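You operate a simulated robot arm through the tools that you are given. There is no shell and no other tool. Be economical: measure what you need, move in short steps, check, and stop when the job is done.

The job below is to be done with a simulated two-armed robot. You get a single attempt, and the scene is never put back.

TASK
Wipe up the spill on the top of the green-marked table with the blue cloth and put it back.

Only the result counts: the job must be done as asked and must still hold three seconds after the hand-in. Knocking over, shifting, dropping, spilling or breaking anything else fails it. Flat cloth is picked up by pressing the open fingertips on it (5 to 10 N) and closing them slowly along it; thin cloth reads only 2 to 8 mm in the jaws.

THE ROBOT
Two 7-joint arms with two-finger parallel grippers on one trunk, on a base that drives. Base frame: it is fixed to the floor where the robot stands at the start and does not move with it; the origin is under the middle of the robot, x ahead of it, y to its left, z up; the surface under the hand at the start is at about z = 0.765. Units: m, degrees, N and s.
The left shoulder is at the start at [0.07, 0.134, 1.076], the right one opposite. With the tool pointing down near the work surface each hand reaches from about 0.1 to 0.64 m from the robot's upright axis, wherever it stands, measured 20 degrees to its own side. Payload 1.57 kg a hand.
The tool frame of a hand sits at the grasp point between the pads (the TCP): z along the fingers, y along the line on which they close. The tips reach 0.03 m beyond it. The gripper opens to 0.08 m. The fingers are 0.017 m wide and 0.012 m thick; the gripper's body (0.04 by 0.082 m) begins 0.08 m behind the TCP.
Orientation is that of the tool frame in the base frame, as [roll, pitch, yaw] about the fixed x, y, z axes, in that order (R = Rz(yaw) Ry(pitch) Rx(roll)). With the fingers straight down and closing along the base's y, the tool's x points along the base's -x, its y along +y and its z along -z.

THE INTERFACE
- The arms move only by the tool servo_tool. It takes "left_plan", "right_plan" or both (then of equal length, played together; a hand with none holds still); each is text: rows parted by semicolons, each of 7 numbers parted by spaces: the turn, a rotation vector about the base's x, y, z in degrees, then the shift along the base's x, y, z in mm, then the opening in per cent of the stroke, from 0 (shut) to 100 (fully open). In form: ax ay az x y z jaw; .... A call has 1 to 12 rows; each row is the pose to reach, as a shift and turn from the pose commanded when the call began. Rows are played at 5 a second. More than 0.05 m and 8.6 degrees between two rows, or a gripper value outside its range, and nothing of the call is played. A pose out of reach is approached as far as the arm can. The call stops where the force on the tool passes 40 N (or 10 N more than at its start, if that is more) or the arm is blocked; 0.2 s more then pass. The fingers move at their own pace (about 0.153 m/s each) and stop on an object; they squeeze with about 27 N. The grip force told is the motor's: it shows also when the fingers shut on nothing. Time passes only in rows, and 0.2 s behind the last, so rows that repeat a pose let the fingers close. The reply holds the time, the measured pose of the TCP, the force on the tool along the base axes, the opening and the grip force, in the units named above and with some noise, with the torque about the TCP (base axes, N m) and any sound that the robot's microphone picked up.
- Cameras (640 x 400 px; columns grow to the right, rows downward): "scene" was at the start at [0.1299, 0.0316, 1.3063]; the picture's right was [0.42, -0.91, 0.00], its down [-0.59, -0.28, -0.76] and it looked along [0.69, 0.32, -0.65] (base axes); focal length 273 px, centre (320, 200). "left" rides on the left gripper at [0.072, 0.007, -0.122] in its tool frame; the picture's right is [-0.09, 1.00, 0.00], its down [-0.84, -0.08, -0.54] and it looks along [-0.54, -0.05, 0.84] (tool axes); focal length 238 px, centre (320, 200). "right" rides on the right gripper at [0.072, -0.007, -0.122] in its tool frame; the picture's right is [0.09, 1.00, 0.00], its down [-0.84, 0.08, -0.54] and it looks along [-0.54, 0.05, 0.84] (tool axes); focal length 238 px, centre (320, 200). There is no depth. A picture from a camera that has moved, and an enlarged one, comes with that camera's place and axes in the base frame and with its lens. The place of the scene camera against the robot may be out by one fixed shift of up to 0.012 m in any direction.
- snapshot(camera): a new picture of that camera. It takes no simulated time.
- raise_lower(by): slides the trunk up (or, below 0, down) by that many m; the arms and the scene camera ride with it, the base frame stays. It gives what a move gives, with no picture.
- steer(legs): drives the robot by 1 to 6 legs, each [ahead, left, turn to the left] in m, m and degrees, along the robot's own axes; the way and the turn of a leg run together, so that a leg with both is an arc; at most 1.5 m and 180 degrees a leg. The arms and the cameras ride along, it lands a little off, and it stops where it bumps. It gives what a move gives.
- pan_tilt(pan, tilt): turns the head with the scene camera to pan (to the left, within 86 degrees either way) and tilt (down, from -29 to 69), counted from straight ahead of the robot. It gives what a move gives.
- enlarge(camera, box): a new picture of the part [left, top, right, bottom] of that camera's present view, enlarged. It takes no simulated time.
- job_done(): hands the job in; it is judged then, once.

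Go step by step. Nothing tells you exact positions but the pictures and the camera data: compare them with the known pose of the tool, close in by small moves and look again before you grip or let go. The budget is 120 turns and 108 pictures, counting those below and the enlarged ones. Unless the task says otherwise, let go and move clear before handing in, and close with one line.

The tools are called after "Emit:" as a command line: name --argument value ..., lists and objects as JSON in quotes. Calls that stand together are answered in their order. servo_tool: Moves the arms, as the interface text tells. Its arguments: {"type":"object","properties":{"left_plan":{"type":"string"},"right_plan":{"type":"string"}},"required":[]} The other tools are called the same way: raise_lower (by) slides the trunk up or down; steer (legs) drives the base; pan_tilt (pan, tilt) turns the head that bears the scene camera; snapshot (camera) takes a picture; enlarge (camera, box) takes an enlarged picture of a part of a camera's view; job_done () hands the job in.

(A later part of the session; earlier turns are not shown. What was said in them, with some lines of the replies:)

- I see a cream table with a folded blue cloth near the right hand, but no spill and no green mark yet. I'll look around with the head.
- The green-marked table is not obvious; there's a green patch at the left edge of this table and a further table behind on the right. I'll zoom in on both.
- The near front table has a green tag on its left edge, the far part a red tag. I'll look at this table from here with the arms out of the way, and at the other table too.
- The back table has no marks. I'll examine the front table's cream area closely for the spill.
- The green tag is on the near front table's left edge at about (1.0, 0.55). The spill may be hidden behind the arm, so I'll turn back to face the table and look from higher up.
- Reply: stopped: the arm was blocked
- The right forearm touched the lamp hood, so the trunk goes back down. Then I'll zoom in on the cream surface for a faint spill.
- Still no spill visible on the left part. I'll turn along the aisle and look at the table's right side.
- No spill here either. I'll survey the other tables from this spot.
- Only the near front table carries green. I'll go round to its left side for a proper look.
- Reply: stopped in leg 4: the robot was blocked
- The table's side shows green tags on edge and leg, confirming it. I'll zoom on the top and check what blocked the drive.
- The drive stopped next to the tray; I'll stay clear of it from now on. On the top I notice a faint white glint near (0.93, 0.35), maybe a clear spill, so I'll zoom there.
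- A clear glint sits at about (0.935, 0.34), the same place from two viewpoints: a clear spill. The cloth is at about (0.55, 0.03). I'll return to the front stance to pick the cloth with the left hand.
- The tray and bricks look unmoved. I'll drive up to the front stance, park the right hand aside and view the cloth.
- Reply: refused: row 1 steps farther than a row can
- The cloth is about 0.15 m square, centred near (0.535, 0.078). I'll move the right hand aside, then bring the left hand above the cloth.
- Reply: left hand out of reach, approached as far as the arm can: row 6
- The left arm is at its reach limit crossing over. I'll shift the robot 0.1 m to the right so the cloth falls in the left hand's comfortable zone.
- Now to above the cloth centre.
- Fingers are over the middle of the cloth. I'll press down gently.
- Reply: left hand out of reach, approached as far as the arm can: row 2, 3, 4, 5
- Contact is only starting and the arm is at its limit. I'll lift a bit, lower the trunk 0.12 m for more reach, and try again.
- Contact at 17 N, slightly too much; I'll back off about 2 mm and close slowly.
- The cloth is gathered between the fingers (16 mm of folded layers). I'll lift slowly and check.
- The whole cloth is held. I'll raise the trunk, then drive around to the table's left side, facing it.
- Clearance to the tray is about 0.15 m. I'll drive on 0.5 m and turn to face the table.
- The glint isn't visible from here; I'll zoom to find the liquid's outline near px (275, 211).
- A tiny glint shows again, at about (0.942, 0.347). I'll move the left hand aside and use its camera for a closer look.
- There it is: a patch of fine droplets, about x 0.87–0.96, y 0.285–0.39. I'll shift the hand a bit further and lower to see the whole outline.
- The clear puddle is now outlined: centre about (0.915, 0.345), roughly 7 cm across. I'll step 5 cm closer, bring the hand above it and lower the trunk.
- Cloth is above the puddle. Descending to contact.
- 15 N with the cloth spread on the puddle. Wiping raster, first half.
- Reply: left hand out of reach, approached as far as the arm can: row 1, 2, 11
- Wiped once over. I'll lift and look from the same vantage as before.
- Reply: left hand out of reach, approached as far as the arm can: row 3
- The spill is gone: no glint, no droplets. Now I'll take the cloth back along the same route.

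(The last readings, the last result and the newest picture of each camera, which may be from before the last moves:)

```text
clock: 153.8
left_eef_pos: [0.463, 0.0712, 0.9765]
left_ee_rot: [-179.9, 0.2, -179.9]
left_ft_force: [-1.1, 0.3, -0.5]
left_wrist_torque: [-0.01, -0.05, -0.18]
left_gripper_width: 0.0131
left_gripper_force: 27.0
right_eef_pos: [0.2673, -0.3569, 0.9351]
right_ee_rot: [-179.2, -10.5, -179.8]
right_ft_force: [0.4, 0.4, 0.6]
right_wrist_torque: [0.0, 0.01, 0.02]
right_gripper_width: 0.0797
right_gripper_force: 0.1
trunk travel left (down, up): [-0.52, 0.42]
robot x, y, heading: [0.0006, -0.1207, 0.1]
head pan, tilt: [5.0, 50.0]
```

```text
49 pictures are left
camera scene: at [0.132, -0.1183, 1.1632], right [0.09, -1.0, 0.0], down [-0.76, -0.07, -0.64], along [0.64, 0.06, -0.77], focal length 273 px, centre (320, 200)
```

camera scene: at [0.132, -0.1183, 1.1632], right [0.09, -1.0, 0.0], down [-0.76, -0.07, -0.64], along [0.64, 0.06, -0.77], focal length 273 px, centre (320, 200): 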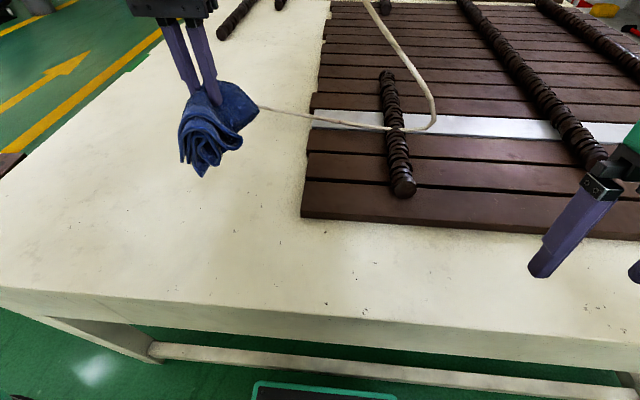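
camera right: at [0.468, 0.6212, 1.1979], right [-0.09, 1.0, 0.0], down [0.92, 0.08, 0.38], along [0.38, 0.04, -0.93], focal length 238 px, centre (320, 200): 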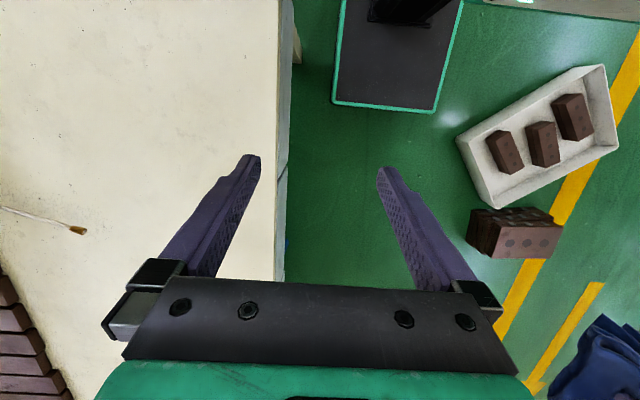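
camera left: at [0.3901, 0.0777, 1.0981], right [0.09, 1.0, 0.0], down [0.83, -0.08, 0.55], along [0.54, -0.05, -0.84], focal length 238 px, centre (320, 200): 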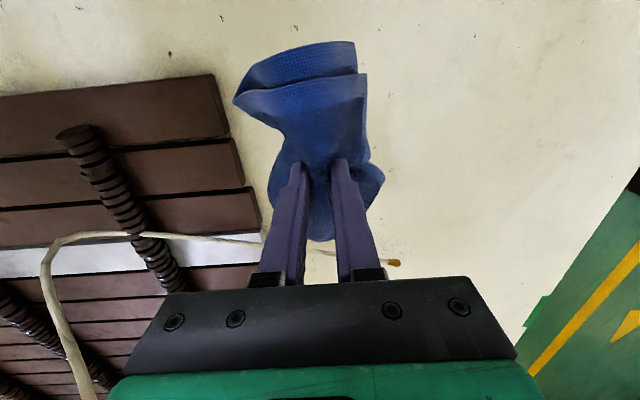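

I'll lower the cloth onto its original spot (0.53, 0.075).

Emit:
servo_tool --left_plan "0 0 0 30 2 -20 0; 0 0 0 60 3 -50 0; 0 0 0 68 3 -90 0; 0 0 0 68 3 -125 0; 0 0 0 68 3 -150 0; 0 0 0 68 3 -163 0; 0 0 0 68 3 -163 0"

Emit:
snapshot --camera "left"

```text
clock: 155.4
left_eef_pos: [0.527, 0.074, 0.8138]
left_ee_rot: [-180.0, 0.5, 180.0]
left_ft_force: [-2.5, 0.9, 16.7]
left_wrist_torque: [0.12, 0.01, -0.12]
left_gripper_width: 0.0133
left_gripper_force: 27.0
right_eef_pos: [0.2656, -0.3578, 0.9362]
right_ee_rot: [-179.3, -10.4, -179.8]
right_ft_force: [-0.5, 0.0, -0.3]
right_wrist_torque: [0.0, -0.03, -0.02]
right_gripper_width: 0.08
right_gripper_force: 0.0
trunk travel left (down, up): [-0.52, 0.42]
robot x, y, heading: [0.005, -0.1193, -0.2]
head pan, tilt: [5.0, 50.0]
```

```text
48 pictures are left
camera left: at [0.4535, 0.0801, 0.9357], right [0.09, 1.0, 0.0], down [0.83, -0.08, 0.55], along [0.55, -0.05, -0.84], focal length 238 px, centre (320, 200)
```

left: 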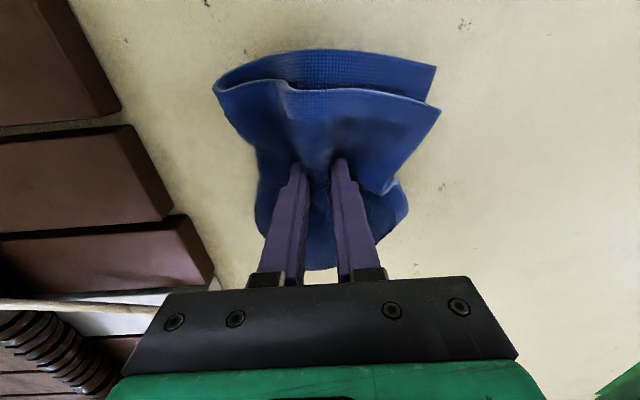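

It matches the pick-up view. Opening slowly while pressed, then lifting away.

Emit:
servo_tool --left_plan "0 0 0 0 0 0 20; 0 0 0 0 0 -2 30; 0 0 0 0 0 -4 40; 0 0 0 0 0 -5 50; 0 0 0 0 0 -6 60; 0 0 0 0 0 -6 70; 0 0 0 0 0 -6 80; 0 0 0 0 0 -6 80; 0 0 0 0 0 2 80; 0 0 0 0 0 15 80; 0 0 0 0 0 40 80; 0 0 0 0 0 80 80"

Emit:
snapshot --camera "left"

Emit:
snapshot --camera "scene"

```text
clock: 158.0
left_eef_pos: [0.5323, 0.072, 0.8919]
left_ee_rot: [-180.0, 0.1, -180.0]
left_ft_force: [0.7, 0.6, -0.4]
left_wrist_torque: [0.0, -0.02, 0.02]
left_gripper_width: 0.0641
left_gripper_force: 0.1
right_eef_pos: [0.2665, -0.3555, 0.9344]
right_ee_rot: [-179.1, -10.6, -179.8]
right_ft_force: [-1.0, -0.9, 0.4]
right_wrist_torque: [-0.02, -0.01, 0.0]
right_gripper_width: 0.08
right_gripper_force: 0.0
trunk travel left (down, up): [-0.52, 0.42]
robot x, y, heading: [0.003, -0.114, -0.3]
head pan, tilt: [5.0, 50.0]
```

```text
47 pictures are left
camera left: at [0.4591, 0.0788, 1.0144], right [0.09, 1.0, 0.0], down [0.84, -0.08, 0.54], along [0.54, -0.05, -0.84], focal length 238 px, centre (320, 200)
```

left: 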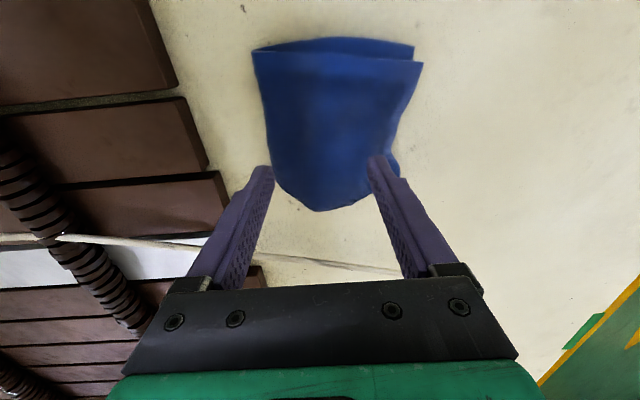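

```text
46 pictures are left
camera scene: at [0.1318, -0.1185, 1.1631], right [0.09, -1.0, 0.0], down [-0.76, -0.07, -0.64], along [0.64, 0.06, -0.77], focal length 273 px, centre (320, 200)
```

scene: 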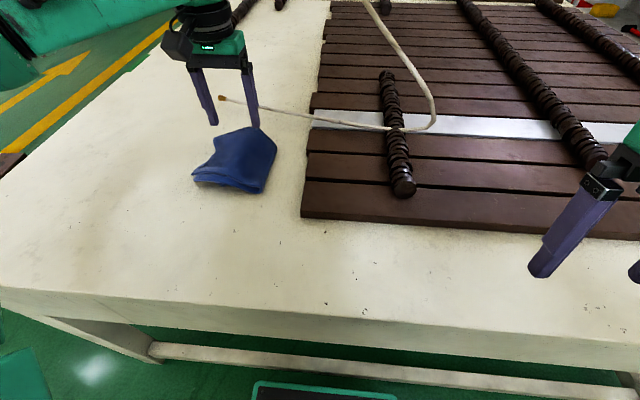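

The cloth lies back at about (0.526, 0.088), within 1–2 cm of where it was. I'll move clear and take a final look.

Emit:
servo_tool --left_plan "0 0 0 0 0 45 80; 0 0 0 -20 20 80 80; 0 0 0 -50 50 100 80; 0 0 0 -80 85 100 80; 0 0 0 -100 125 110 80"

Emit:
pan_tilt --pan 20 --tilt 40

Emit:
snapshot --camera "scene"

```text
clock: 159.2
left_eef_pos: [0.4315, 0.1997, 1.0017]
left_ee_rot: [-179.9, 0.2, 179.9]
left_ft_force: [0.6, 0.1, 0.3]
left_wrist_torque: [-0.01, 0.04, 0.02]
left_gripper_width: 0.064
left_gripper_force: 0.0
right_eef_pos: [0.2668, -0.3564, 0.9347]
right_ee_rot: [-179.0, -10.5, -179.9]
right_ft_force: [-0.9, -0.7, 0.8]
right_wrist_torque: [0.0, 0.02, 0.01]
right_gripper_width: 0.08
right_gripper_force: 0.1
trunk travel left (down, up): [-0.52, 0.42]
robot x, y, heading: [0.0019, -0.1161, 0.2]
head pan, tilt: [5.0, 50.0]
```

```text
clock: 159.9
left_eef_pos: [0.4323, 0.2001, 1.0007]
left_ee_rot: [-179.9, 0.3, 180.0]
left_ft_force: [0.2, 0.1, 0.3]
left_wrist_torque: [-0.02, -0.01, -0.01]
left_gripper_width: 0.064
left_gripper_force: 0.0
right_eef_pos: [0.2687, -0.3575, 0.9334]
right_ee_rot: [-179.1, -10.6, -179.8]
right_ft_force: [0.3, 0.0, 0.0]
right_wrist_torque: [-0.01, 0.01, -0.03]
right_gripper_width: 0.0801
right_gripper_force: 0.1
trunk travel left (down, up): [-0.52, 0.42]
robot x, y, heading: [0.0033, -0.1196, -0.2]
head pan, tilt: [20.0, 40.0]
```

```text
45 pictures are left
camera scene: at [0.1353, -0.0962, 1.1772], right [0.34, -0.94, 0.0], down [-0.6, -0.22, -0.77], along [0.72, 0.26, -0.64], focal length 273 px, centre (320, 200)
```

scene: 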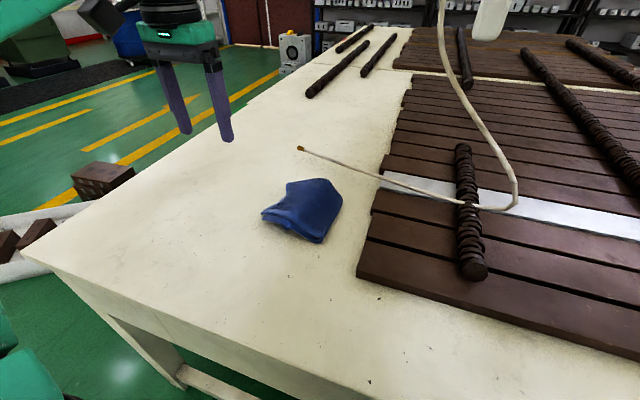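

The cloth rests on its original spot, the spill is gone, the hands are clear and nothing else looks moved. Handing in.

Emit:
job_done

```text
The job is handed in.
```

I wiped the clear spill off the green-marked table with the blue cloth. The cloth is back within about 2 cm of where it lay, though a little crumpled. During the drive the base was stopped once beside the floor tray and the right arm touched the lamp hood, but nothing looked moved afterwards.
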